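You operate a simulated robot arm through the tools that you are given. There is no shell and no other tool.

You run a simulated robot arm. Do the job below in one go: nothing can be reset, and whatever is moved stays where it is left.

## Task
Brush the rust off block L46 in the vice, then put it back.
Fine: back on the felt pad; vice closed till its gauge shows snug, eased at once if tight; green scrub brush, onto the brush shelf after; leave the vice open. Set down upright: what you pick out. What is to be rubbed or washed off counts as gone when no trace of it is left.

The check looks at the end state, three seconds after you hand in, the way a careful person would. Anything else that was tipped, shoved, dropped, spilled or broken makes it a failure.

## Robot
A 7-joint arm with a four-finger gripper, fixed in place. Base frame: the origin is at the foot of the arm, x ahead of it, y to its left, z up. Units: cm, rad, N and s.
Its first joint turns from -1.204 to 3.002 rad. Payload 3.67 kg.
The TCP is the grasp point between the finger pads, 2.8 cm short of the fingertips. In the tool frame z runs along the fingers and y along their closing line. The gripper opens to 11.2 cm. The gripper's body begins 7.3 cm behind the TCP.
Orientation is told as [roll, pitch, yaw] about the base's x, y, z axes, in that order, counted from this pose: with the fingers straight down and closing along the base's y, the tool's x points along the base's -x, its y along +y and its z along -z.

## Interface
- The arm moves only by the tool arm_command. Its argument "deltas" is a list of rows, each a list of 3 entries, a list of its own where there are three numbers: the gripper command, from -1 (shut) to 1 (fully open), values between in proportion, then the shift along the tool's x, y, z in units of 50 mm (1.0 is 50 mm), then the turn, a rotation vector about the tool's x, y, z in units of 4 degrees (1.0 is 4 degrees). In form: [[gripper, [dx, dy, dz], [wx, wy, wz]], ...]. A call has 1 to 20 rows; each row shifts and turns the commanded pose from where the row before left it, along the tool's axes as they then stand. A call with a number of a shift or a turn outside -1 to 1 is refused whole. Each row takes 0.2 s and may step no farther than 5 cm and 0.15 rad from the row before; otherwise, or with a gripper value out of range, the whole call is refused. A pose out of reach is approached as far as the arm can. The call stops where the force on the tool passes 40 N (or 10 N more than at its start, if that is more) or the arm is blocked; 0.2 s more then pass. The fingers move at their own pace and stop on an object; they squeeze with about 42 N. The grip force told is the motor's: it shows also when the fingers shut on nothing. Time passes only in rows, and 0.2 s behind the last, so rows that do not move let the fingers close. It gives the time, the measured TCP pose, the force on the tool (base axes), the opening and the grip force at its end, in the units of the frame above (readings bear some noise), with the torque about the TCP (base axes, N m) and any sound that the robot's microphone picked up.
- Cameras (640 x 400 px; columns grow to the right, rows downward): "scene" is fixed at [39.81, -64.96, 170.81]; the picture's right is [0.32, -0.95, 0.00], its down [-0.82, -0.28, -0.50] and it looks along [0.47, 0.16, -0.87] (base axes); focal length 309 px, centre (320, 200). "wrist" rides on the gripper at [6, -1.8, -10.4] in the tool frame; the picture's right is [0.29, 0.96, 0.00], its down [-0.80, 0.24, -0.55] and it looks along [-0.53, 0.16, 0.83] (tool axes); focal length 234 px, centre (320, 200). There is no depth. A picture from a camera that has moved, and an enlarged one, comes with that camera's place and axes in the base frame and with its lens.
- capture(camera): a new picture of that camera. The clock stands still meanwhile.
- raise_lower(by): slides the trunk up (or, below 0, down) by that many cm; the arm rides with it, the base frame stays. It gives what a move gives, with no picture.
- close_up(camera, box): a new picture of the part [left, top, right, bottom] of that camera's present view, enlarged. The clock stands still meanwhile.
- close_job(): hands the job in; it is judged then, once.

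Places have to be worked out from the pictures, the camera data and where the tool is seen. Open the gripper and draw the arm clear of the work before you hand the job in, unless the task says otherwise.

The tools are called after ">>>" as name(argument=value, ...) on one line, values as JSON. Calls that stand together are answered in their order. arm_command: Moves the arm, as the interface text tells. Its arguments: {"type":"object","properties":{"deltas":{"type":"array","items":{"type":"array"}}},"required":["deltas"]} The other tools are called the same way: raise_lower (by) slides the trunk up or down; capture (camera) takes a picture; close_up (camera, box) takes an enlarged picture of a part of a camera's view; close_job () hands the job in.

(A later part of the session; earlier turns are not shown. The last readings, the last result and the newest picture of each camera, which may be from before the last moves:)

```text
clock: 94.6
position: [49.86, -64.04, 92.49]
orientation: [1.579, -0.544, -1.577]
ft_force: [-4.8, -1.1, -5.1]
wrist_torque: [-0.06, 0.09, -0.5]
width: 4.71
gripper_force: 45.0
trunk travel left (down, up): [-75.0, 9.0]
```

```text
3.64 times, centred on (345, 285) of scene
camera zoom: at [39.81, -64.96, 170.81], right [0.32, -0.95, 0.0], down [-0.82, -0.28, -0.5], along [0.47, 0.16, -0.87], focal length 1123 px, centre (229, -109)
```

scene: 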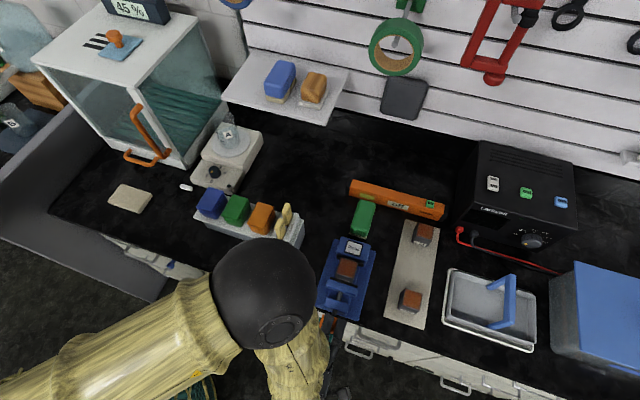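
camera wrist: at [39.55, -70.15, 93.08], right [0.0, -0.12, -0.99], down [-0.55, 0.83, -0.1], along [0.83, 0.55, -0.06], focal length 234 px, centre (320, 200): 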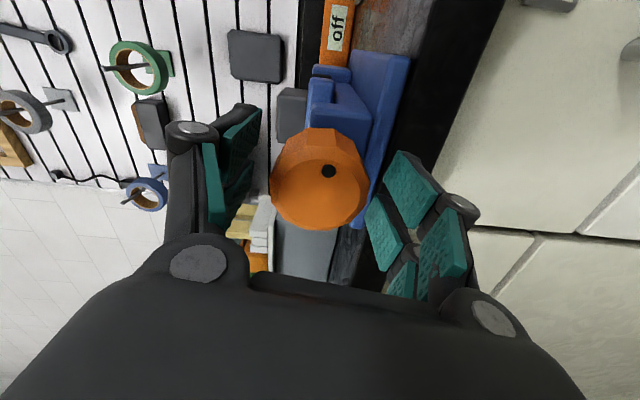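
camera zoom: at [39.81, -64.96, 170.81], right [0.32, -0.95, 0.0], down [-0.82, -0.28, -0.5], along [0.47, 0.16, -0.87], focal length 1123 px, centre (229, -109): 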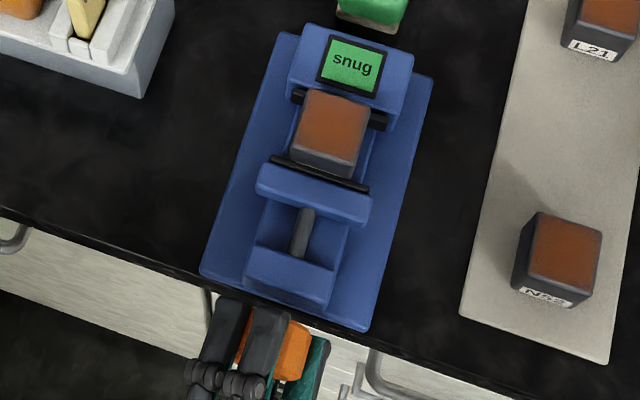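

The gauge shows "snug" in green. I stop turning, open the fingers and draw straight back from the knob.

>>> arm_command(deltas=[[-0.1, [0, 0, 0], [0, 0, 0]], [0.05, [0, 0, 0], [0, 0, 0]], [0.35, [0, 0, 0], [0, 0, 0]], [0.35, [0, 0, 0], [0, 0, 0]], [0.35, [0, 0, 0], [0, 0, 0]]])

>>> close_up(camera="scene", box=[300, 230, 390, 340])

>>> close_up(camera="wrist", box=[200, 100, 460, 280])

```text
clock: 95.8
position: [49.92, -63.91, 92.54]
orientation: [1.579, -0.546, -1.575]
ft_force: [0.4, -0.3, -0.7]
wrist_torque: [-0.01, -0.01, -0.01]
width: 7.56
gripper_force: 0.1
trunk travel left (down, up): [-75.0, 9.0]
```

```text
3.64 times, centred on (345, 285) of scene
camera zoom: at [39.81, -64.96, 170.81], right [0.32, -0.95, 0.0], down [-0.82, -0.28, -0.5], along [0.47, 0.16, -0.87], focal length 1123 px, centre (229, -109)
```

zoom: 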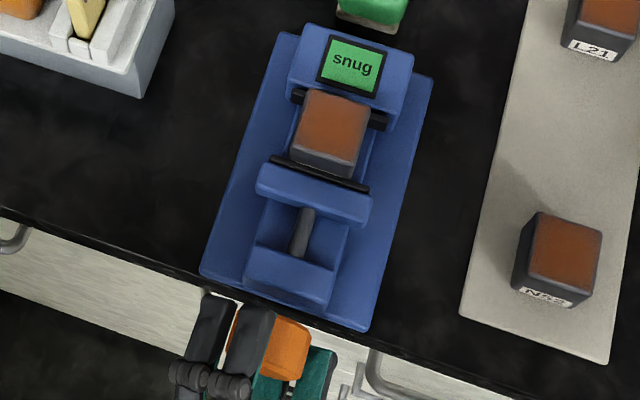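

```text
2.22 times, centred on (330, 190) of wrist
camera zoom: at [39.56, -59.73, 87.71], right [0.0, 0.74, 0.67], down [-0.56, -0.56, 0.62], along [0.83, -0.37, 0.42], focal length 520 px, centre (298, 222)
```

zoom: 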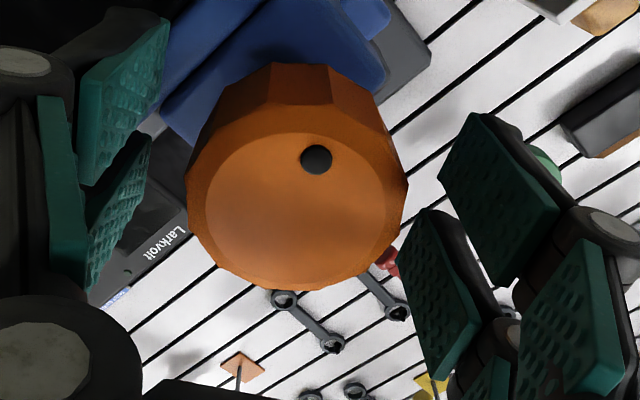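

Still "snug" after release. I pull back along -x by 8 cm, then turn the wrist back to level.

>>> arm_command(deltas=[[0.35, [0, 0, -0.1], [0, 0, 0]], [0.35, [0, 0, -0.2], [0, 0, 0]], [0.35, [0, 0, -0.2], [0, 0, 0]], [0.35, [0, 0, -0.2], [0, 0, 0]], [0.35, [0, 0, -0.25], [0, 0, 0]], [0.35, [0, 0, -0.25], [0, 0, 0]], [0.35, [0, 0, -0.25], [0, 0, 0]], [0.35, [0, 0, -0.15], [0, 0, 0]], [0.35, [0, 0, 0], [0, 0, 0]]])

>>> arm_command(deltas=[[0.35, [0, 0, 0], [0, 0, -0.73]], [0.35, [0, 0, 0], [0, 0, -1]], [0.35, [0, 0, 0], [0, 0, -1]], [0.35, [0, 0, 0], [0, 0, -1]], [0.35, [0, 0, 0], [0, 0, -1]], [0.35, [0, 0, 0], [0, 0, -1]], [0.35, [0, 0, 0], [0, 0, -1]], [0.35, [0, 0, 0], [0, 0, -1]], [0.35, [0, 0, 0], [0, 0, -1]], [0.35, [0, 0, 0], [0, 0, -1]], [0.35, [0, 0, 0], [0, 0, -1]], [0.35, [0, 0, 0], [0, 0, -1]], [0.35, [0, 0, 0], [0, 0, -1]], [0.35, [0, 0, 0], [0, 0, -1]], [0.35, [0, 0, 0], [0, 0, -1]], [0.35, [0, 0, 0], [0, 0, 0]], [0.35, [0, 0, 0], [0, 0, 0]]])

>>> capture(camera="wrist")

>>> capture(camera="scene")

```text
clock: 97.8
position: [41.87, -63.87, 92.33]
orientation: [1.581, -0.548, -1.575]
ft_force: [-0.6, 0.6, 0.8]
wrist_torque: [0.02, 0.0, -0.01]
width: 7.56
gripper_force: 0.1
trunk travel left (down, up): [-75.0, 9.0]
```

```text
clock: 101.4
position: [41.93, -63.87, 92.48]
orientation: [-2.592, -1.561, 2.594]
ft_force: [-0.3, 0.0, 0.5]
wrist_torque: [0.01, 0.02, 0.02]
width: 7.55
gripper_force: 0.1
trunk travel left (down, up): [-75.0, 9.0]
```

```text
taken
camera wrist: at [31.61, -65.72, 86.26], right [0.0, 0.96, -0.29], down [-0.56, 0.24, 0.79], along [0.83, 0.16, 0.54], focal length 234 px, centre (320, 200)
```

wrist: 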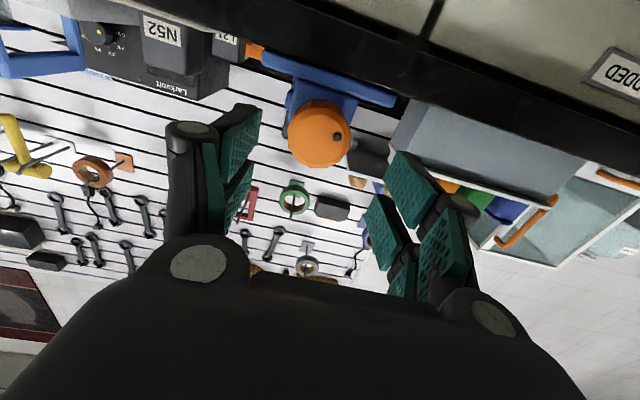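

```text
taken
```

scene: 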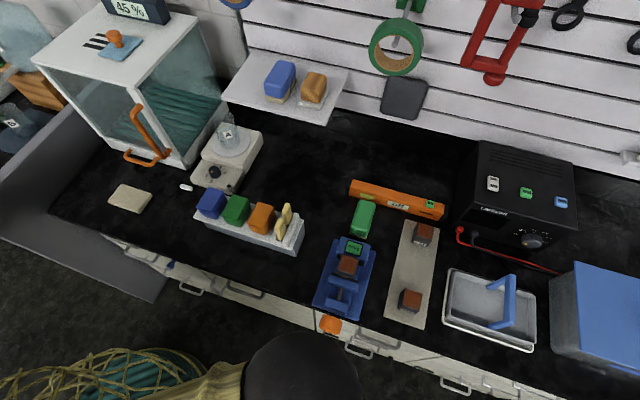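

The vice holds L46 snug. Next is the green brush: I zoom on it in the scene view while raising the arm back up.

>>> close_up(camera="scene", box=[335, 185, 395, 245])

>>> arm_command(deltas=[[0.35, [-0.15, 0, 0], [0, 0, 0]], [0.35, [-0.3, 0, 0], [0, 0, 0]], [0.35, [-0.3, 0, 0], [0, 0, 0]], [0.35, [-0.3, 0, 0], [0, 0, 0]], [0.35, [-0.3, 0, 0], [0, 0, 0]], [0.35, [-0.3, 0, 0], [0, 0, 0]], [0.35, [-0.3, 0, 0], [0, 0, 0]], [0.35, [-0.3, 0, 0], [0, 0, 0]], [0.35, [-0.3, 0, 0], [0, 0, 0]], [0.35, [-0.3, 0, 0], [0, 0, 0]], [0.35, [-0.3, 0, 0], [0, 0, 0]], [0.35, [-0.3, 0, 0], [0, 0, 0]], [0.35, [-0.3, 0, 0], [0, 0, 0]], [0.35, [-0.15, 0, 0], [0, 0, 0]], [0.35, [0, 0, 0], [0, 0, 0]], [0.35, [0, 0, 0], [0, 0, 0]]])

```text
6.67 times, centred on (365, 215) of scene
camera zoom: at [39.81, -64.96, 170.81], right [0.32, -0.95, 0.0], down [-0.82, -0.28, -0.5], along [0.47, 0.16, -0.87], focal length 2059 px, centre (20, 100)
```

zoom: 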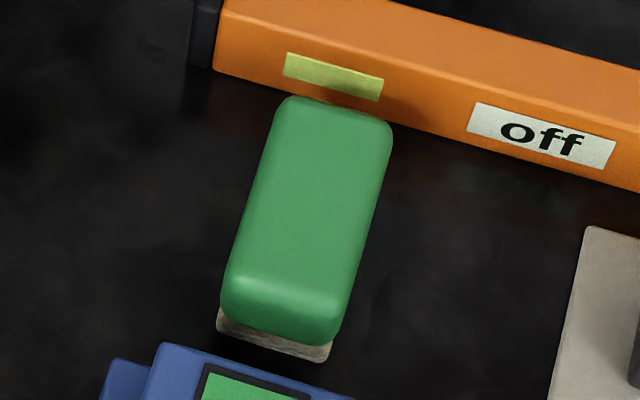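

```text
clock: 104.8
position: [41.75, -63.99, 111.85]
orientation: [-2.633, -1.564, 2.631]
ft_force: [-0.5, 0.4, 0.1]
wrist_torque: [-0.01, 0.0, 0.02]
width: 7.56
gripper_force: 0.0
trunk travel left (down, up): [-75.0, 9.0]
```

The brush spans x 76.3–86, y -66.6 to -61.6, top about z 93. I bring the tool back to the 40° tilt.

>>> arm_command(deltas=[[0.35, [0, 0, 0], [0, 0.965, 0]], [0.35, [0, 0, 0], [0, 0.965, 0]], [0.35, [0, 0, 0], [0, 0.965, 0]], [0.35, [0, 0, 0], [0, 0.965, 0]], [0.35, [0, 0, 0], [0, 0.965, 0]], [0.35, [0, 0, 0], [0, 0.965, 0]], [0.35, [0, 0, 0], [0, 0.965, 0]], [0.35, [0, 0, 0], [0, 0.965, 0]], [0.35, [0, 0, 0], [0, 0.965, 0]], [0.35, [0, 0, 0], [0, 0.965, 0]], [0.35, [0, 0, 0], [0, 0.965, 0]], [0.35, [0, 0, 0], [0, 0.965, 0]], [0.35, [0, 0, 0], [0, 0.965, 0]], [0.35, [0, 0, 0], [0, 0, 0]], [0.35, [0, 0, 0], [0, 0, 0]], [0.35, [0, 0, 0], [0, 0, 0]]])

```text
clock: 108.2
position: [41.73, -63.85, 111.97]
orientation: [-0.005, -0.703, 0.003]
ft_force: [0.0, -0.1, 0.0]
wrist_torque: [0.0, 0.0, 0.0]
width: 7.58
gripper_force: 0.0
trunk travel left (down, up): [-75.0, 9.0]
```

Orientation is right. I move forward to above the brush at z≈106.

>>> arm_command(deltas=[[0.35, [-0.16, -0.003, 0.18], [0, 0, 0]], [0.35, [-0.3233, -0.003, 0.3693], [0, 0, 0]], [0.35, [-0.3233, -0.003, 0.3693], [0, 0, 0]], [0.35, [-0.3233, -0.003, 0.3693], [0, 0, 0]], [0.35, [-0.3233, -0.003, 0.3693], [0, 0, 0]], [0.35, [-0.3233, -0.003, 0.3693], [0, 0, 0]], [0.35, [-0.3233, -0.003, 0.3693], [0, 0, 0]], [0.35, [-0.3233, -0.003, 0.3693], [0, 0, 0]], [0.35, [-0.3233, -0.003, 0.3693], [0, 0, 0]], [0.35, [-0.3233, -0.003, 0.3693], [0, 0, 0]], [0.35, [-0.3233, -0.003, 0.3693], [0, 0, 0]], [0.35, [-0.3233, -0.003, 0.3693], [0, 0, 0]], [0.35, [-0.3233, -0.003, 0.3693], [0, 0, 0]], [0.35, [-0.3233, -0.003, 0.3693], [0, 0, 0]], [0.35, [-0.3233, -0.003, 0.3693], [0, 0, 0]], [0.35, [-0.3233, -0.003, 0.3693], [0, 0, 0]], [0.35, [-0.16, -0.003, 0.18], [0, 0, 0]], [0.35, [0, 0, 0], [0, 0, 0]], [0.35, [0, 0, 0], [0, 0, 0]], [0.35, [0, 0, 0], [0, 0, 0]]])

>>> capture(camera="wrist")

>>> capture(camera="scene")

```text
clock: 112.4
position: [80.6, -64.05, 106.31]
orientation: [-0.008, -0.702, 0.003]
ft_force: [0.2, 0.3, 0.2]
wrist_torque: [-0.03, 0.02, 0.01]
width: 7.59
gripper_force: 0.1
trunk travel left (down, up): [-75.0, 9.0]
```

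```text
taken
camera wrist: at [69.29, -65.78, 110.25], right [-0.22, 0.96, -0.19], down [0.25, 0.24, 0.94], along [0.94, 0.16, -0.29], focal length 234 px, centre (320, 200)
```

wrist: 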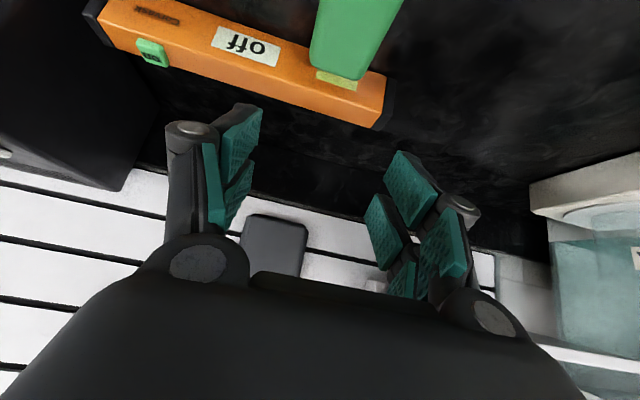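

```text
taken
```

scene: 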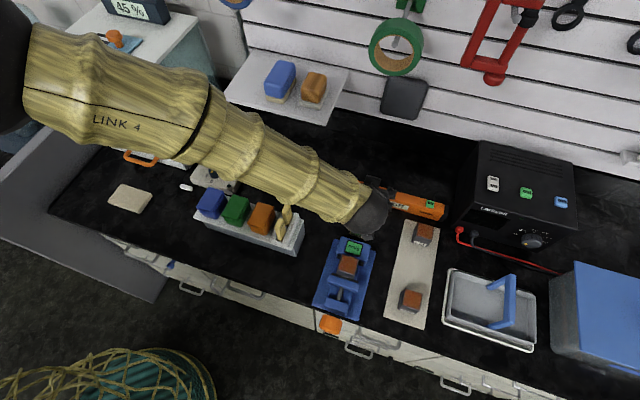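

The arm now comes from the +y side with its elbow high (about z 139), clear of the cabinet. I descend 9 cm slowly towards the brush and check again.

>>> arm_command(deltas=[[0.35, [0.06, 0, 0.07], [0, 0, 0]], [0.35, [0.1157, 0, 0.1379], [0, 0, 0]], [0.35, [0.1157, 0, 0.1379], [0, 0, 0]], [0.35, [0.1157, 0, 0.1379], [0, 0, 0]], [0.35, [0.1157, 0, 0.1379], [0, 0, 0]], [0.35, [0.1157, 0, 0.1379], [0, 0, 0]], [0.35, [0.1157, 0, 0.1379], [0, 0, 0]], [0.35, [0.1157, 0, 0.1379], [0, 0, 0]], [0.35, [0.1157, 0, 0.1379], [0, 0, 0]], [0.35, [0.1157, 0, 0.1379], [0, 0, 0]], [0.35, [0.06, 0, 0.07], [0, 0, 0]], [0.35, [0, 0, 0], [0, 0, 0]], [0.35, [0, 0, 0], [0, 0, 0]], [0.35, [0, 0, 0], [0, 0, 0]]])

>>> capture(camera="wrist")

>>> capture(camera="scene")

```text
clock: 115.4
position: [80.71, -64.21, 97.02]
orientation: [-0.006, -0.702, 0.001]
ft_force: [0.1, -0.1, -0.2]
wrist_torque: [0.02, 0.0, 0.01]
width: 7.55
gripper_force: 0.0
trunk travel left (down, up): [-75.0, 9.0]
```

```text
taken
camera wrist: at [69.41, -65.83, 101.01], right [-0.22, 0.96, -0.19], down [0.25, 0.24, 0.94], along [0.94, 0.16, -0.29], focal length 234 px, centre (320, 200)
```

wrist: 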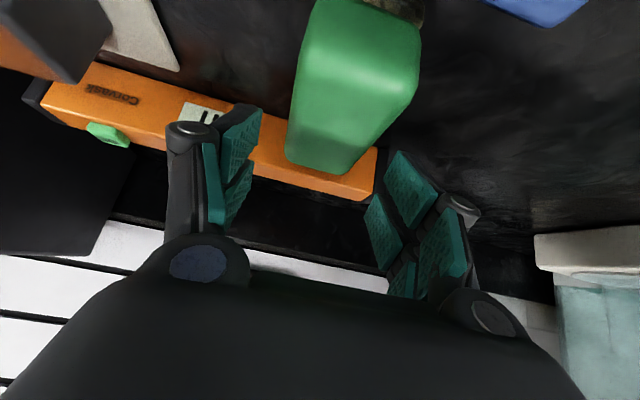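

```text
taken
```

scene: 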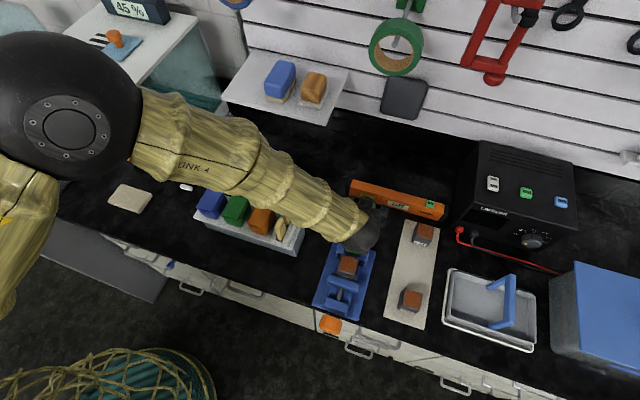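

The brush lies between the open fingers (y centre ≈ -64.0) and the elbow is far above the bench. I go down the last 4.3 cm.

>>> arm_command(deltas=[[0.35, [0.0772, 0.006, 0.0919], [0, 0, 0]], [0.35, [0.0772, 0.006, 0.0919], [0, 0, 0]], [0.35, [0.0772, 0.006, 0.0919], [0, 0, 0]], [0.35, [0.0772, 0.006, 0.0919], [0, 0, 0]], [0.35, [0.0772, 0.006, 0.0919], [0, 0, 0]], [0.35, [0.0772, 0.006, 0.0919], [0, 0, 0]], [0.35, [0.0772, 0, 0.0919], [0, 0, 0]], [0.35, [0, 0, 0], [0, 0, 0]], [0.35, [0, 0, 0], [0, 0, 0]], [0.35, [0, 0, 0], [0, 0, 0]]])

>>> capture(camera="wrist")

>>> close_up(camera="scene", box=[300, 170, 440, 280])

```text
clock: 117.1
position: [80.89, -63.92, 93.49]
orientation: [-0.013, -0.709, 0.012]
ft_force: [-1.9, 0.8, 19.9]
wrist_torque: [-0.34, 2.83, -0.01]
width: 7.57
gripper_force: 0.0
trunk travel left (down, up): [-75.0, 9.0]
stopped in row 8: the force on the tool passed its limit at 43 N (the readings are from after the stop); the commanded pose is now the measured one
```

```text
taken
camera wrist: at [69.63, -65.68, 97.48], right [-0.22, 0.95, -0.2], down [0.24, 0.25, 0.94], along [0.94, 0.16, -0.29], focal length 234 px, centre (320, 200)
```

wrist: 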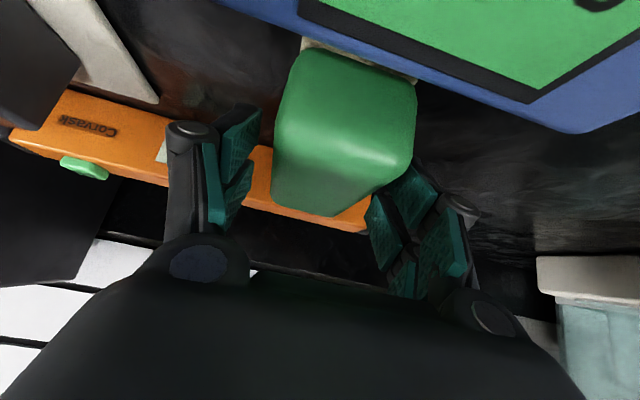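

```text
3.64 times, centred on (370, 225) of scene
camera zoom: at [39.81, -64.96, 170.81], right [0.32, -0.95, 0.0], down [-0.82, -0.28, -0.5], along [0.47, 0.16, -0.87], focal length 1123 px, centre (138, 109)
```

zoom: 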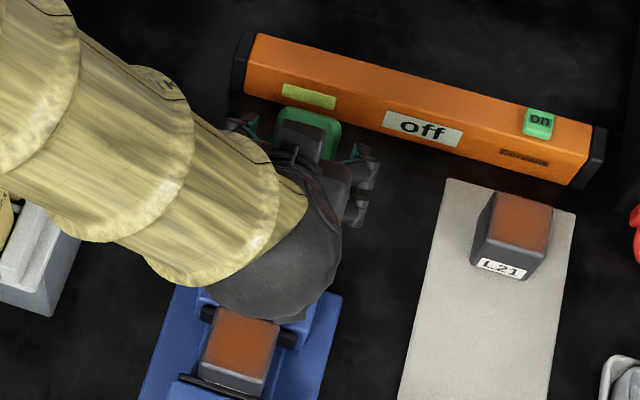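

The contact was about 14 cm behind the TCP: the camera housing came down onto the vice's gauge block. I raise straight up by 4 cm right away and check that nothing was disturbed.

>>> arm_command(deltas=[[0.35, [-0.0257, 0, -0.0306], [0, 0, 0]], [0.35, [-0.0772, 0, -0.0919], [0, 0, 0]], [0.35, [-0.0772, 0, -0.0919], [0, 0, 0]], [0.35, [-0.0772, 0, -0.0919], [0, 0, 0]], [0.35, [-0.0772, 0, -0.0919], [0, 0, 0]], [0.35, [-0.0772, 0, -0.0919], [0, 0, 0]], [0.35, [-0.0772, 0, -0.0919], [0, 0, 0]], [0.35, [0, 0, 0], [0, 0, 0]], [0.35, [0, 0, 0], [0, 0, 0]]])

>>> capture(camera="wrist")

>>> close_up(camera="scene", box=[300, 170, 440, 350])

```text
clock: 119.1
position: [80.92, -64.06, 96.92]
orientation: [-0.008, -0.707, 0.009]
ft_force: [0.6, 0.0, -0.3]
wrist_torque: [-0.03, -0.01, 0.0]
width: 7.57
gripper_force: 0.0
trunk travel left (down, up): [-75.0, 9.0]
```

```text
taken
camera wrist: at [69.65, -65.8, 100.92], right [-0.22, 0.96, -0.19], down [0.25, 0.25, 0.94], along [0.94, 0.16, -0.29], focal length 234 px, centre (320, 200)
```

wrist: 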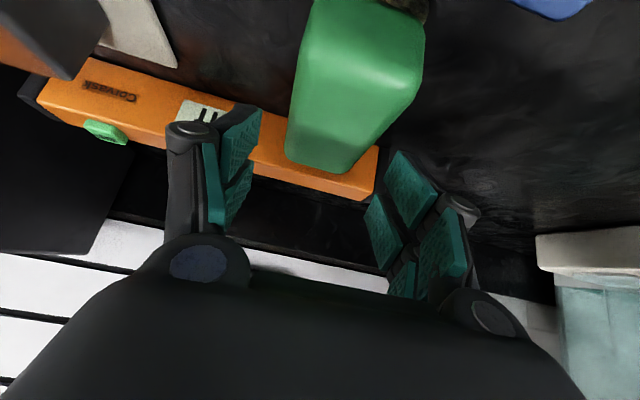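

```text
2.22 times, centred on (370, 260) of scene
camera zoom: at [39.81, -64.96, 170.81], right [0.32, -0.95, 0.0], down [-0.82, -0.28, -0.5], along [0.47, 0.16, -0.87], focal length 686 px, centre (209, 67)
```

zoom: 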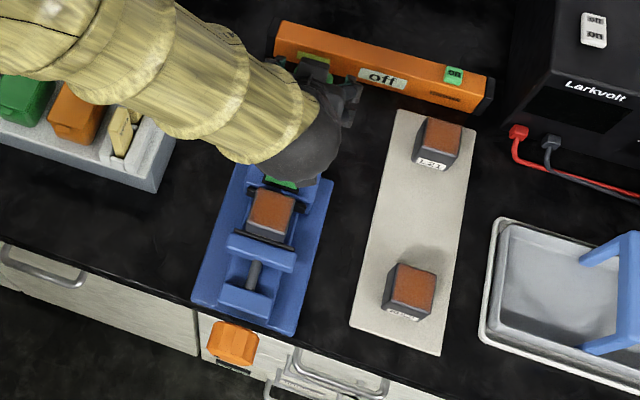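

Nothing was disturbed (gauge still green, block and brush in place). I'll use a smaller tilt for the brush so that the hand stays clear of the vice: raise 4 cm more and reduce the tilt to about 22°.

>>> arm_command(deltas=[[0.35, [-0.0772, 0, -0.0919], [0, 0, 0]], [0.35, [-0.1029, 0, -0.1225], [0, 0, 0]], [0.35, [-0.1029, 0, -0.1225], [0, 0, 0]], [0.35, [-0.1029, 0, -0.1225], [0, 0, 0]], [0.35, [-0.1029, 0, -0.1225], [0, 0, 0]], [0.35, [0, 0, 0], [0.1, 0.6, 0]], [0.35, [0, 0, 0], [0, 0.6, 0]], [0.35, [0, 0, 0], [0, 0.6, 0]], [0.35, [0, 0, 0], [0, 0.6, 0]], [0.35, [0, 0, 0], [0, 0.6, 0]], [0.35, [0, 0, 0], [0, 0.6, 0]], [0.35, [0, 0, 0], [0, 0.6, 0]], [0.35, [0, 0, 0], [0, 0.6, 0]], [0.35, [0, 0, 0], [0, 0, 0]], [0.35, [0, 0, 0], [0, 0, 0]], [0.35, [0, 0, 0], [0, 0, 0]]])

>>> capture(camera="wrist")

>>> capture(camera="scene")

```text
clock: 122.5
position: [80.85, -64.0, 100.8]
orientation: [-0.015, -0.372, 0.001]
ft_force: [-0.2, -0.3, -0.6]
wrist_torque: [-0.01, 0.01, -0.06]
width: 7.57
gripper_force: 0.0
trunk travel left (down, up): [-75.0, 9.0]
```

```text
taken
camera wrist: at [71.54, -65.6, 108.25], right [-0.27, 0.96, -0.12], down [0.54, 0.25, 0.8], along [0.8, 0.15, -0.59], focal length 234 px, centre (320, 200)
```

wrist: 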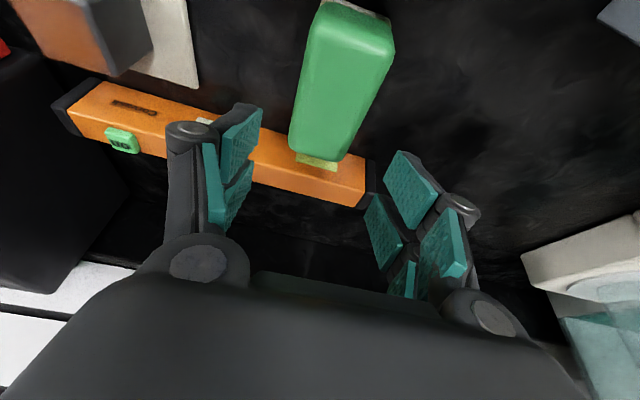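

```text
taken
```

scene: 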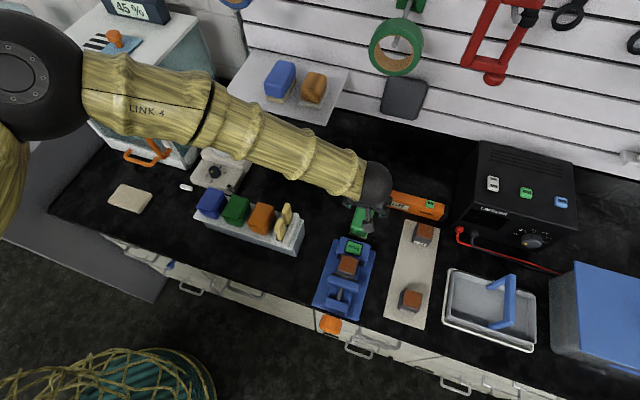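

At 22° tilt the arm reaches fine and the hand is well clear of the vice. I correct the small roll and descend towards the brush in two stages.

>>> arm_command(deltas=[[0.35, [0, 0, 0], [-0.2, 0, 0]], [0.35, [0.0436, 0, 0.1118], [0, 0, 0]], [0.35, [0.0436, 0, 0.1118], [0, 0, 0]], [0.35, [0.0436, 0, 0.1118], [0, 0, 0]], [0.35, [0.0436, 0, 0.1118], [0, 0, 0]], [0.35, [0.0436, 0, 0.1118], [0, 0, 0]], [0.35, [0.0436, 0, 0.1118], [0, 0, 0]], [0.35, [0.0436, 0, 0.1118], [0, 0, 0]], [0.35, [0.0436, 0, 0.1118], [0, 0, 0]], [0.35, [0.0436, 0, 0.1118], [0, 0, 0]], [0.35, [0.0436, 0, 0.1118], [0, 0, 0]], [0.35, [0, 0, 0], [0, 0, 0]], [0.35, [0, 0, 0], [0, 0, 0]], [0.35, [0, 0, 0], [0, 0, 0]]])

>>> capture(camera="wrist")

>>> close_up(camera="scene", box=[300, 150, 440, 300])

```text
clock: 125.5
position: [80.84, -63.99, 94.77]
orientation: [0.0, -0.373, 0.002]
ft_force: [-0.2, -0.4, -0.2]
wrist_torque: [0.0, -0.01, 0.01]
width: 7.58
gripper_force: 0.2
trunk travel left (down, up): [-75.0, 9.0]
```

```text
taken
camera wrist: at [71.54, -65.76, 102.2], right [-0.27, 0.96, -0.1], down [0.54, 0.24, 0.81], along [0.8, 0.16, -0.58], focal length 234 px, centre (320, 200)
```

wrist: 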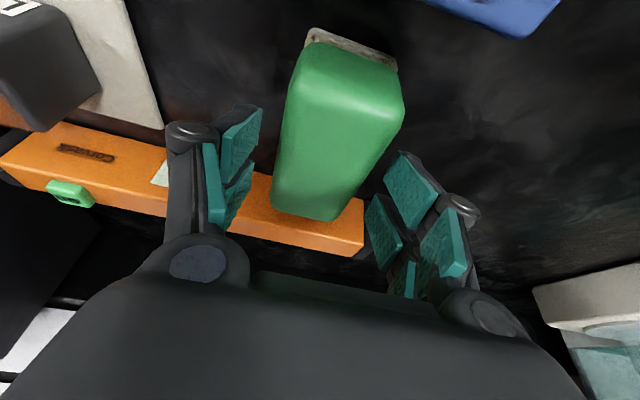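

```text
2.67 times, centred on (370, 225) of scene
camera zoom: at [39.81, -64.96, 170.81], right [0.32, -0.95, 0.0], down [-0.82, -0.28, -0.5], along [0.47, 0.16, -0.87], focal length 824 px, centre (187, 133)
```

zoom: 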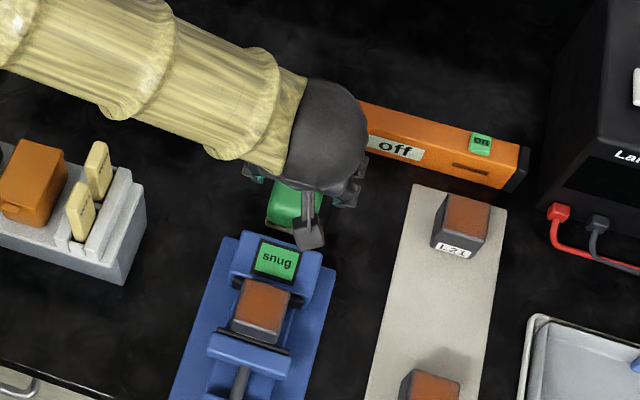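

The brush is between the fingers, with the camera housing clear behind the gauge. I go down the last 2.2 cm.

>>> arm_command(deltas=[[0.35, [0.04, 0, 0.1025], [0, 0, 0]], [0.35, [0.04, 0, 0.1025], [0, 0, 0]], [0.35, [0.04, 0, 0.1025], [0, 0, 0]], [0.35, [0.04, 0, 0.1025], [0, 0, 0]], [0.35, [0, 0, 0], [0, 0, 0]], [0.35, [0, 0, 0], [0, 0, 0]], [0.35, [0, 0, 0], [0, 0, 0]]])

>>> capture(camera="wrist")

```text
clock: 127.1
position: [80.73, -63.97, 92.51]
orientation: [0.0, -0.373, 0.001]
ft_force: [-1.0, -0.3, -0.3]
wrist_torque: [0.0, 0.01, 0.0]
width: 7.55
gripper_force: 0.1
trunk travel left (down, up): [-75.0, 9.0]
```

```text
taken
camera wrist: at [71.51, -65.76, 100.04], right [-0.27, 0.96, -0.1], down [0.54, 0.24, 0.81], along [0.8, 0.16, -0.58], focal length 234 px, centre (320, 200)
```

wrist: 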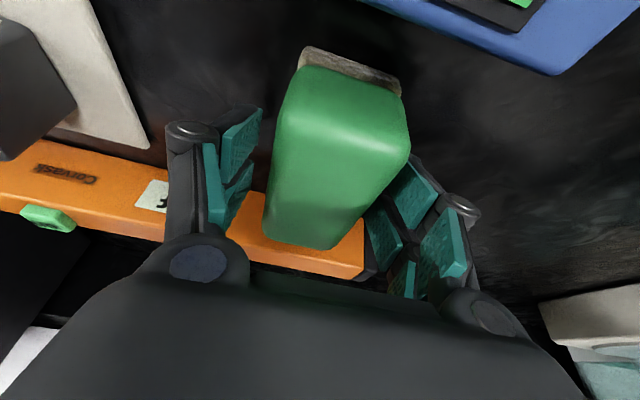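

In place at (80.7, -64.0, 92.5). I close on the brush in steps.

>>> arm_command(deltas=[[0.15, [0, 0, 0], [0, 0, 0]], [0, [0, 0, 0], [0, 0, 0]], [-0.1, [0, 0, 0], [0, 0, 0]], [-0.3, [0, 0, 0], [0, 0, 0]], [-1, [0, 0, 0], [0, 0, 0]], [-1, [0, 0, 0], [0, 0, 0]]])

>>> capture(camera="wrist")

```text
clock: 128.5
position: [80.84, -63.82, 92.74]
orientation: [0.0, -0.371, 0.003]
ft_force: [0.2, 0.0, 0.4]
wrist_torque: [-0.05, 0.09, 0.03]
width: 5.15
gripper_force: 42.1
trunk travel left (down, up): [-75.0, 9.0]
```

```text
taken
camera wrist: at [71.51, -65.76, 100.05], right [-0.27, 0.96, -0.1], down [0.54, 0.24, 0.81], along [0.8, 0.16, -0.58], focal length 234 px, centre (320, 200)
```

wrist: 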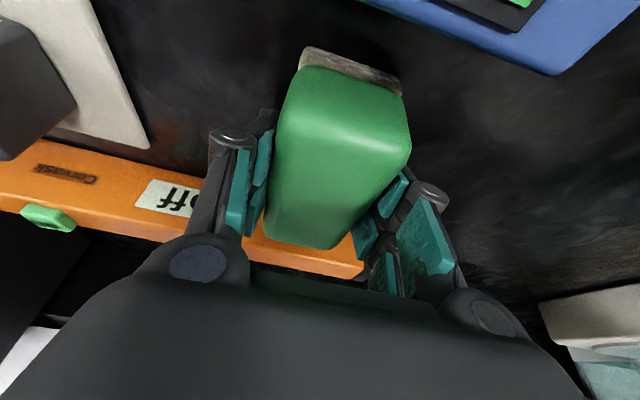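

The brush is held (5.15 cm wide). I lift it 12 cm slowly.

>>> arm_command(deltas=[[-1, [-0.03, 0, -0.08], [0, 0, 0]], [-1, [-0.0623, 0, -0.1597], [0, 0, 0]], [-1, [-0.0623, 0, -0.1597], [0, 0, 0]], [-1, [-0.0623, 0, -0.1597], [0, 0, 0]], [-1, [-0.0623, 0, -0.1597], [0, 0, 0]], [-1, [-0.0623, 0, -0.1597], [0, 0, 0]], [-1, [-0.0623, 0, -0.1597], [0, 0, 0]], [-1, [-0.0623, 0, -0.1597], [0, 0, 0]], [-1, [-0.0623, 0, -0.1597], [0, 0, 0]], [-1, [-0.0623, 0, -0.1597], [0, 0, 0]], [-1, [-0.0623, 0, -0.1597], [0, 0, 0]], [-1, [-0.0623, 0, -0.1597], [0, 0, 0]], [-1, [-0.0623, 0, -0.1597], [0, 0, 0]], [-1, [-0.0623, 0, -0.1597], [0, 0, 0]], [-1, [-0.03, 0, -0.08], [0, 0, 0]], [-1, [0, 0, 0], [0, 0, 0]], [-1, [0, 0, 0], [0, 0, 0]]])

>>> capture(camera="wrist")

>>> capture(camera="scene")

```text
clock: 132.1
position: [80.76, -63.86, 104.61]
orientation: [0.0, -0.372, 0.002]
ft_force: [-0.4, -0.6, -1.4]
wrist_torque: [0.0, -0.03, 0.01]
width: 5.17
gripper_force: 42.1
trunk travel left (down, up): [-75.0, 9.0]
```

```text
taken
camera wrist: at [71.49, -65.67, 112.08], right [-0.27, 0.96, -0.1], down [0.54, 0.24, 0.81], along [0.8, 0.16, -0.58], focal length 234 px, centre (320, 200)
```

wrist: 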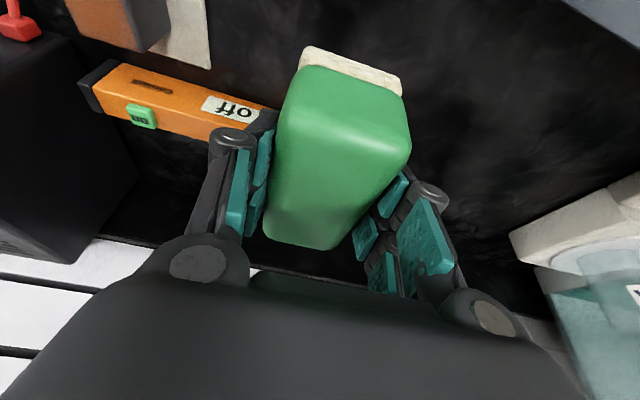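

```text
taken
```

scene: 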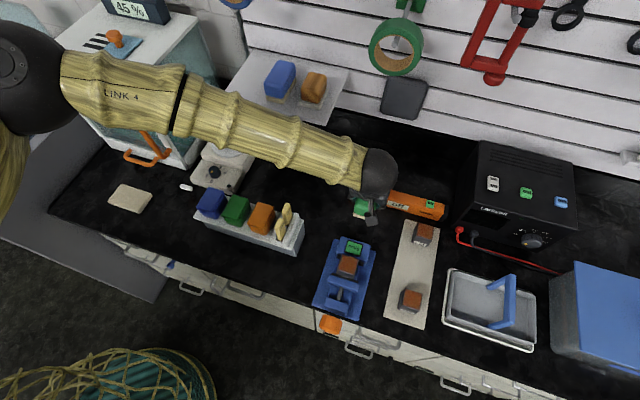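

The brush is level in the grip. I carry it back over the block in the vice.

>>> arm_command(deltas=[[-1, [0.125, 0, -0.0489], [0, 0, 0]], [-1, [0.2508, 0, -0.0978], [0, 0, 0]], [-1, [0.2508, 0, -0.0978], [0, 0, 0]], [-1, [0.2508, 0, -0.0978], [0, 0, 0]], [-1, [0.2508, 0, -0.0978], [0, 0, 0]], [-1, [0.2508, 0, -0.0978], [0, 0, 0]], [-1, [0.2508, 0, -0.0978], [0, 0, 0]], [-1, [0.2508, 0, -0.0978], [0, 0, 0]], [-1, [0.2508, 0, -0.0978], [0, 0, 0]], [-1, [0.2508, 0, -0.0978], [0, 0, 0]], [-1, [0.2508, 0, -0.0978], [0, 0, 0]], [-1, [0.2508, 0, -0.0978], [0, 0, 0]], [-1, [0.125, 0, -0.0489], [0, 0, 0]], [-1, [0, 0, 0], [0, 0, 0]], [-1, [0, 0, 0], [0, 0, 0]], [-1, [0, 0, 0], [0, 0, 0]]])

>>> capture(camera="wrist")

>>> close_up(camera="scene", box=[290, 190, 420, 340])

```text
clock: 135.5
position: [64.74, -64.13, 104.73]
orientation: [0.0, -0.373, 0.002]
ft_force: [-0.2, 0.3, -1.6]
wrist_torque: [0.01, 0.0, 0.01]
width: 5.15
gripper_force: 41.8
trunk travel left (down, up): [-75.0, 9.0]
```

```text
taken
camera wrist: at [55.35, -65.82, 112.1], right [-0.27, 0.96, -0.1], down [0.54, 0.24, 0.81], along [0.8, 0.16, -0.58], focal length 234 px, centre (320, 200)
```

wrist: 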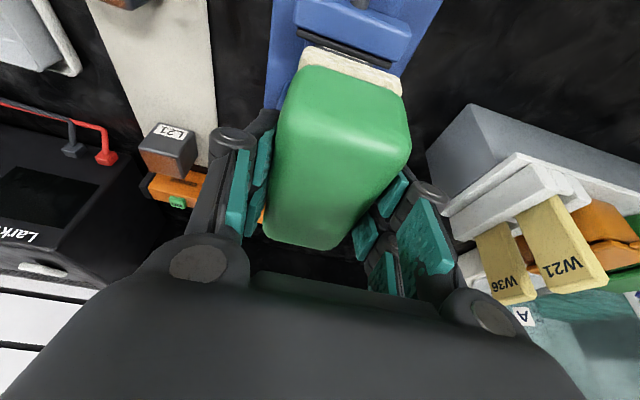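

```text
2.67 times, centred on (355, 265) of scene
camera zoom: at [39.81, -64.96, 170.81], right [0.32, -0.95, 0.0], down [-0.82, -0.28, -0.5], along [0.47, 0.16, -0.87], focal length 824 px, centre (227, 27)
```

zoom: 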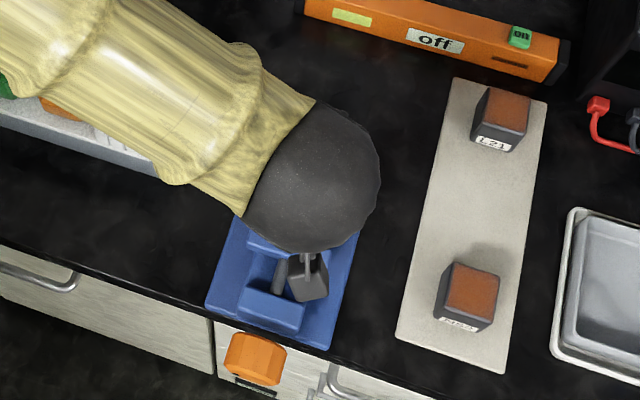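

The brush is above the block. I lower 4.2 cm, then feel for contact in small steps.

>>> arm_command(deltas=[[-1, [0.0391, 0.003, 0.1001], [0, 0, 0]], [-1, [0.0391, 0.003, 0.1001], [0, 0, 0]], [-1, [0.0391, 0.003, 0.1001], [0, 0, 0]], [-1, [0.0391, 0.003, 0.1001], [0, 0, 0]], [-1, [0.0391, 0.003, 0.1001], [0, 0, 0]], [-1, [0.0391, 0.003, 0.1001], [0, 0, 0]], [-1, [0.0391, 0.003, 0.1001], [0, 0, 0]], [-1, [0.0391, 0.003, 0.1001], [0, 0, 0]], [-1, [0, 0, 0], [0, 0, 0]], [-1, [0, 0, 0], [0, 0, 0]], [-1, [0, 0, 0], [0, 0, 0]]])

>>> arm_command(deltas=[[-1, [0.0109, 0, 0.028], [0, 0, 0]], [-1, [0, 0, 0], [0, 0, 0]], [-1, [0, 0, 0], [0, 0, 0]]])

>>> arm_command(deltas=[[-1, [0.0109, 0, 0.028], [0, 0, 0]], [-1, [0, 0, 0], [0, 0, 0]], [-1, [0, 0, 0], [0, 0, 0]]])

```text
clock: 137.9
position: [64.55, -63.79, 100.68]
orientation: [-0.003, -0.374, 0.002]
ft_force: [6.7, -10.2, 32.4]
wrist_torque: [-0.34, -0.64, -0.13]
width: 5.18
gripper_force: 41.6
trunk travel left (down, up): [-75.0, 9.0]
```

```text
clock: 138.7
position: [64.48, -63.8, 100.49]
orientation: [-0.001, -0.372, 0.004]
ft_force: [5.1, -6.4, 31.7]
wrist_torque: [-0.13, -0.63, -0.06]
width: 5.15
gripper_force: 42.2
trunk travel left (down, up): [-75.0, 9.0]
```

```text
clock: 139.5
position: [64.44, -63.79, 100.37]
orientation: [-0.001, -0.373, 0.004]
ft_force: [0.5, -3.3, 31.6]
wrist_torque: [-0.06, -0.61, 0.0]
width: 5.11
gripper_force: 42.4
trunk travel left (down, up): [-75.0, 9.0]
```

Contact is already made with about 32 N, more than needed. I ease up 0.2 cm to lighten the pressure.

>>> arm_command(deltas=[[-1, [-0.0145, 0, -0.0373], [0, 0, 0]], [-1, [0, 0, 0], [0, 0, 0]], [-1, [0, 0, 0], [0, 0, 0]]])

>>> capture(camera="wrist")

>>> close_up(camera="scene", box=[290, 190, 420, 340])

```text
clock: 140.3
position: [64.42, -63.82, 100.38]
orientation: [0.0, -0.373, 0.002]
ft_force: [-3.1, 5.4, 13.8]
wrist_torque: [0.11, -0.36, 0.14]
width: 5.13
gripper_force: 42.4
trunk travel left (down, up): [-75.0, 9.0]
```

```text
taken
camera wrist: at [55.2, -65.56, 107.79], right [-0.27, 0.96, -0.1], down [0.54, 0.24, 0.81], along [0.8, 0.16, -0.58], focal length 234 px, centre (320, 200)
```

wrist: 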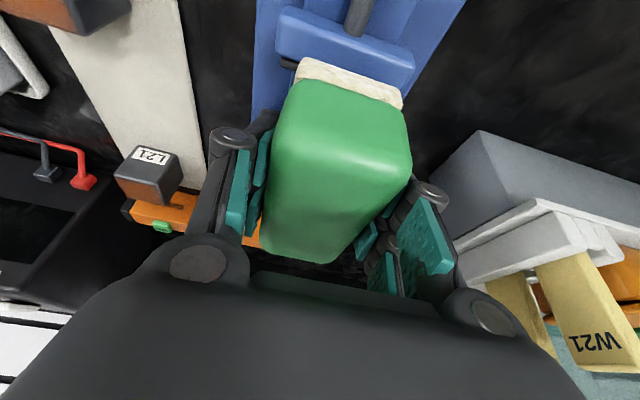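

```text
2.67 times, centred on (355, 265) of scene
camera zoom: at [39.81, -64.96, 170.81], right [0.32, -0.95, 0.0], down [-0.82, -0.28, -0.5], along [0.47, 0.16, -0.87], focal length 824 px, centre (227, 27)
```

zoom: 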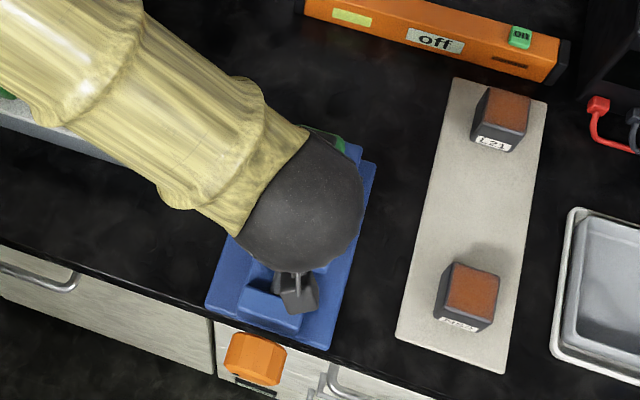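

About 14 N now; the brush slid up a little in the grip but sits flat on the block. I start scrubbing strokes along x, ±2.4 cm.

>>> arm_command(deltas=[[-1, [-0.149, 0, 0.0582], [0, 0, 0]], [-1, [-0.149, 0, 0.0582], [0, 0, 0]], [-1, [-0.149, 0, 0.0582], [0, 0, 0]], [-1, [0.149, 0, -0.0582], [0, 0, 0]], [-1, [0.149, 0, -0.0582], [0, 0, 0]], [-1, [0.149, 0, -0.0582], [0, 0, 0]], [-1, [0.149, 0, -0.0582], [0, 0, 0]], [-1, [0.149, 0, -0.0582], [0, 0, 0]], [-1, [0.149, 0, -0.0582], [0, 0, 0]], [-1, [-0.149, 0, 0.0582], [0, 0, 0]], [-1, [-0.149, 0, 0.0582], [0, 0, 0]], [-1, [-0.149, 0, 0.0582], [0, 0, 0]], [-1, [0, 0, 0], [0, 0, 0]]])

>>> capture(camera="wrist")

```text
clock: 143.1
position: [64.51, -63.99, 100.4]
orientation: [0.0, -0.372, 0.003]
ft_force: [-2.8, -0.2, 4.5]
wrist_torque: [-0.07, -0.08, -0.06]
width: 5.14
gripper_force: 42.0
trunk travel left (down, up): [-75.0, 9.0]
```

```text
taken
camera wrist: at [55.31, -65.79, 107.78], right [-0.27, 0.96, -0.1], down [0.54, 0.24, 0.81], along [0.8, 0.16, -0.58], focal length 234 px, centre (320, 200)
```

wrist: 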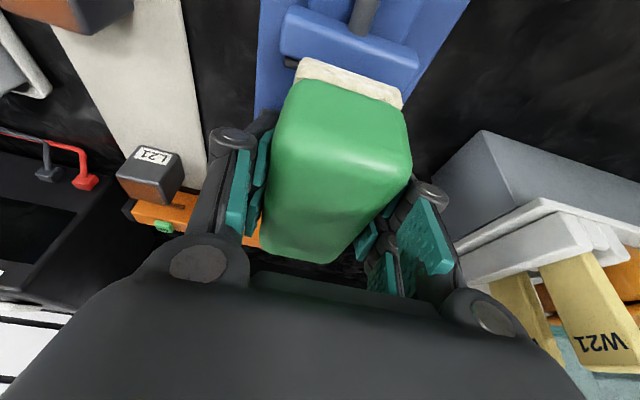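

One cycle went smoothly with light contact. I press a touch more and do several more strokes, with a small y offset on each side.

>>> arm_command(deltas=[[-1, [0.0058, 0, 0.0149], [0, 0, 0]], [-1, [-0.149, 0.03, 0.0582], [0, 0, 0]], [-1, [-0.149, 0.03, 0.0582], [0, 0, 0]], [-1, [-0.149, 0.03, 0.0582], [0, 0, 0]], [-1, [0.149, 0, -0.0582], [0, 0, 0]], [-1, [0.149, 0, -0.0582], [0, 0, 0]], [-1, [0.149, 0, -0.0582], [0, 0, 0]], [-1, [0.149, 0, -0.0582], [0, 0, 0]], [-1, [0.149, 0, -0.0582], [0, 0, 0]], [-1, [0.149, 0, -0.0582], [0, 0, 0]], [-1, [-0.149, -0.03, 0.0582], [0, 0, 0]], [-1, [-0.149, -0.03, 0.0582], [0, 0, 0]], [-1, [-0.149, -0.03, 0.0582], [0, 0, 0]], [-1, [-0.149, -0.03, 0.0582], [0, 0, 0]], [-1, [-0.149, -0.03, 0.0582], [0, 0, 0]], [-1, [-0.149, -0.03, 0.0582], [0, 0, 0]], [-1, [0.149, 0, -0.0582], [0, 0, 0]], [-1, [0.149, 0, -0.0582], [0, 0, 0]], [-1, [0.149, 0, -0.0582], [0, 0, 0]], [-1, [0, 0, 0], [0, 0, 0]]])

>>> arm_command(deltas=[[-1, [0.149, 0, -0.0582], [0, 0, 0]], [-1, [0.149, 0, -0.0582], [0, 0, 0]], [-1, [0.149, 0, -0.0582], [0, 0, 0]], [-1, [-0.149, 0.015, 0.0582], [0, 0, 0]], [-1, [-0.149, 0.015, 0.0582], [0, 0, 0]], [-1, [-0.149, 0.015, 0.0582], [0, 0, 0]], [-1, [-0.149, 0.015, 0.0582], [0, 0, 0]], [-1, [-0.149, 0.015, 0.0582], [0, 0, 0]], [-1, [-0.149, 0.015, 0.0582], [0, 0, 0]], [-1, [0.149, 0, -0.0582], [0, 0, 0]], [-1, [0.149, 0, -0.0582], [0, 0, 0]], [-1, [0.149, 0, -0.0582], [0, 0, 0]], [-1, [0, 0, 0], [0, 0, 0]]])

```text
clock: 147.3
position: [64.6, -64.25, 100.25]
orientation: [-0.002, -0.374, 0.003]
ft_force: [8.6, -0.3, 21.1]
wrist_torque: [0.09, -0.69, -0.03]
width: 5.12
gripper_force: 41.7
trunk travel left (down, up): [-75.0, 9.0]
```

```text
clock: 150.1
position: [64.51, -63.71, 100.18]
orientation: [0.0, -0.372, 0.003]
ft_force: [6.2, 1.0, 17.0]
wrist_torque: [0.0, -0.66, 0.04]
width: 5.11
gripper_force: 41.9
trunk travel left (down, up): [-75.0, 9.0]
```

About 17–20 N during those strokes. I lift the brush off and move it forward to look at the block's top.

>>> arm_command(deltas=[[-1, [-0.0727, 0, -0.1863], [0, 0, 0]], [-1, [-0.0727, 0, -0.1863], [0, 0, 0]], [-1, [-0.0727, 0, -0.1863], [0, 0, 0]], [-1, [-0.0727, 0, -0.1863], [0, 0, 0]], [-1, [-0.0727, 0, -0.1863], [0, 0, 0]], [-1, [-0.15, 0, 0.058], [0, 0, 0]], [-1, [-0.298, 0, 0.1163], [0, 0, 0]], [-1, [-0.298, 0, 0.1163], [0, 0, 0]], [-1, [-0.298, 0, 0.1163], [0, 0, 0]], [-1, [-0.298, 0, 0.1163], [0, 0, 0]], [-1, [-0.298, 0, 0.1163], [0, 0, 0]], [-1, [-0.298, 0, 0.1163], [0, 0, 0]], [-1, [-0.298, 0, 0.1163], [0, 0, 0]], [-1, [-0.298, 0, 0.1163], [0, 0, 0]], [-1, [-0.298, 0, 0.1163], [0, 0, 0]], [-1, [-0.15, 0, 0.058], [0, 0, 0]], [-1, [0, 0, 0], [0, 0, 0]], [-1, [0, 0, 0], [0, 0, 0]]])

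>>> close_up(camera="scene", box=[310, 225, 390, 305])

>>> close_up(camera="scene", box=[330, 245, 370, 285])

```text
clock: 153.9
position: [80.66, -63.84, 105.08]
orientation: [0.0, -0.37, 0.002]
ft_force: [-0.1, -0.1, -1.9]
wrist_torque: [-0.01, -0.02, 0.0]
width: 5.12
gripper_force: 42.6
trunk travel left (down, up): [-75.0, 9.0]
```

```text
5.00 times, centred on (350, 265) of scene
camera zoom: at [39.81, -64.96, 170.81], right [0.32, -0.95, 0.0], down [-0.82, -0.28, -0.5], along [0.47, 0.16, -0.87], focal length 1544 px, centre (170, -125)
```

zoom: 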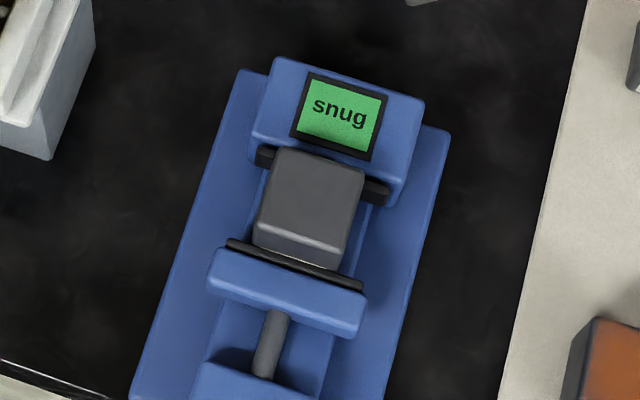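

```text
10.00 times, centred on (350, 265) of scene
camera zoom: at [39.81, -64.96, 170.81], right [0.32, -0.95, 0.0], down [-0.82, -0.28, -0.5], along [0.47, 0.16, -0.87], focal length 3088 px, centre (20, -450)
```

zoom: 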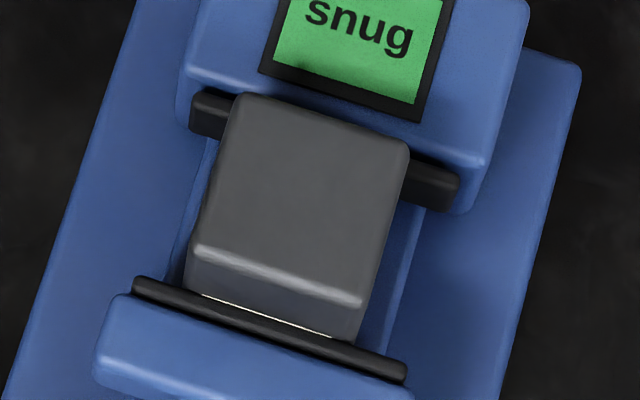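

The top now looks plain grey and the gauge still reads snug. I zoom further to look for any trace of rust.

>>> close_up(camera="scene", box=[338, 253, 362, 273])

>>> capture(camera="scene")

>>> capture(camera="wrist")

```text
16.00 times, centred on (350, 263) of scene
camera zoom: at [39.81, -64.96, 170.81], right [0.32, -0.95, 0.0], down [-0.82, -0.28, -0.5], along [0.47, 0.16, -0.87], focal length 4941 px, centre (-160, -808)
```

zoom: 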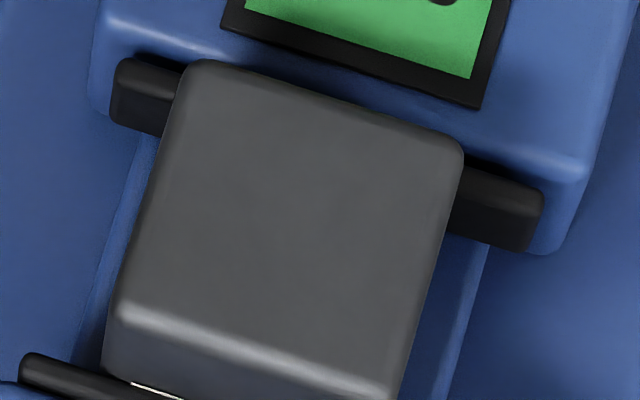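

```text
taken
```

scene: 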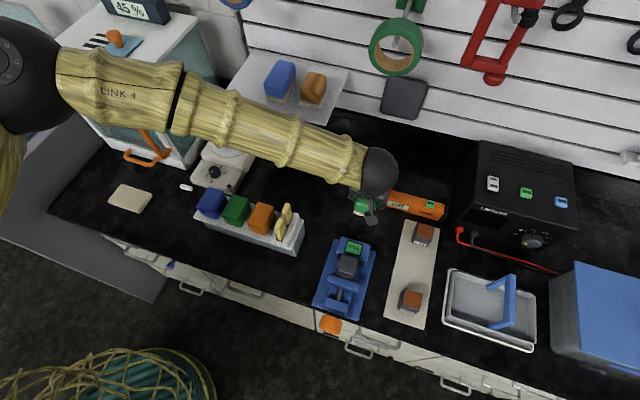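

```text
taken
camera wrist: at [71.39, -65.64, 112.49], right [-0.27, 0.96, -0.1], down [0.54, 0.24, 0.81], along [0.8, 0.16, -0.58], focal length 234 px, centre (320, 200)
```

wrist: 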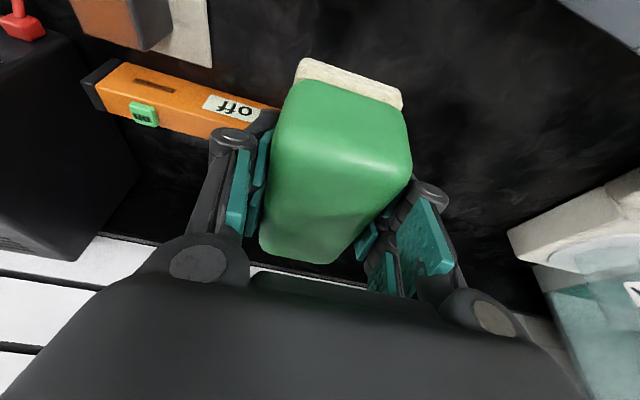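

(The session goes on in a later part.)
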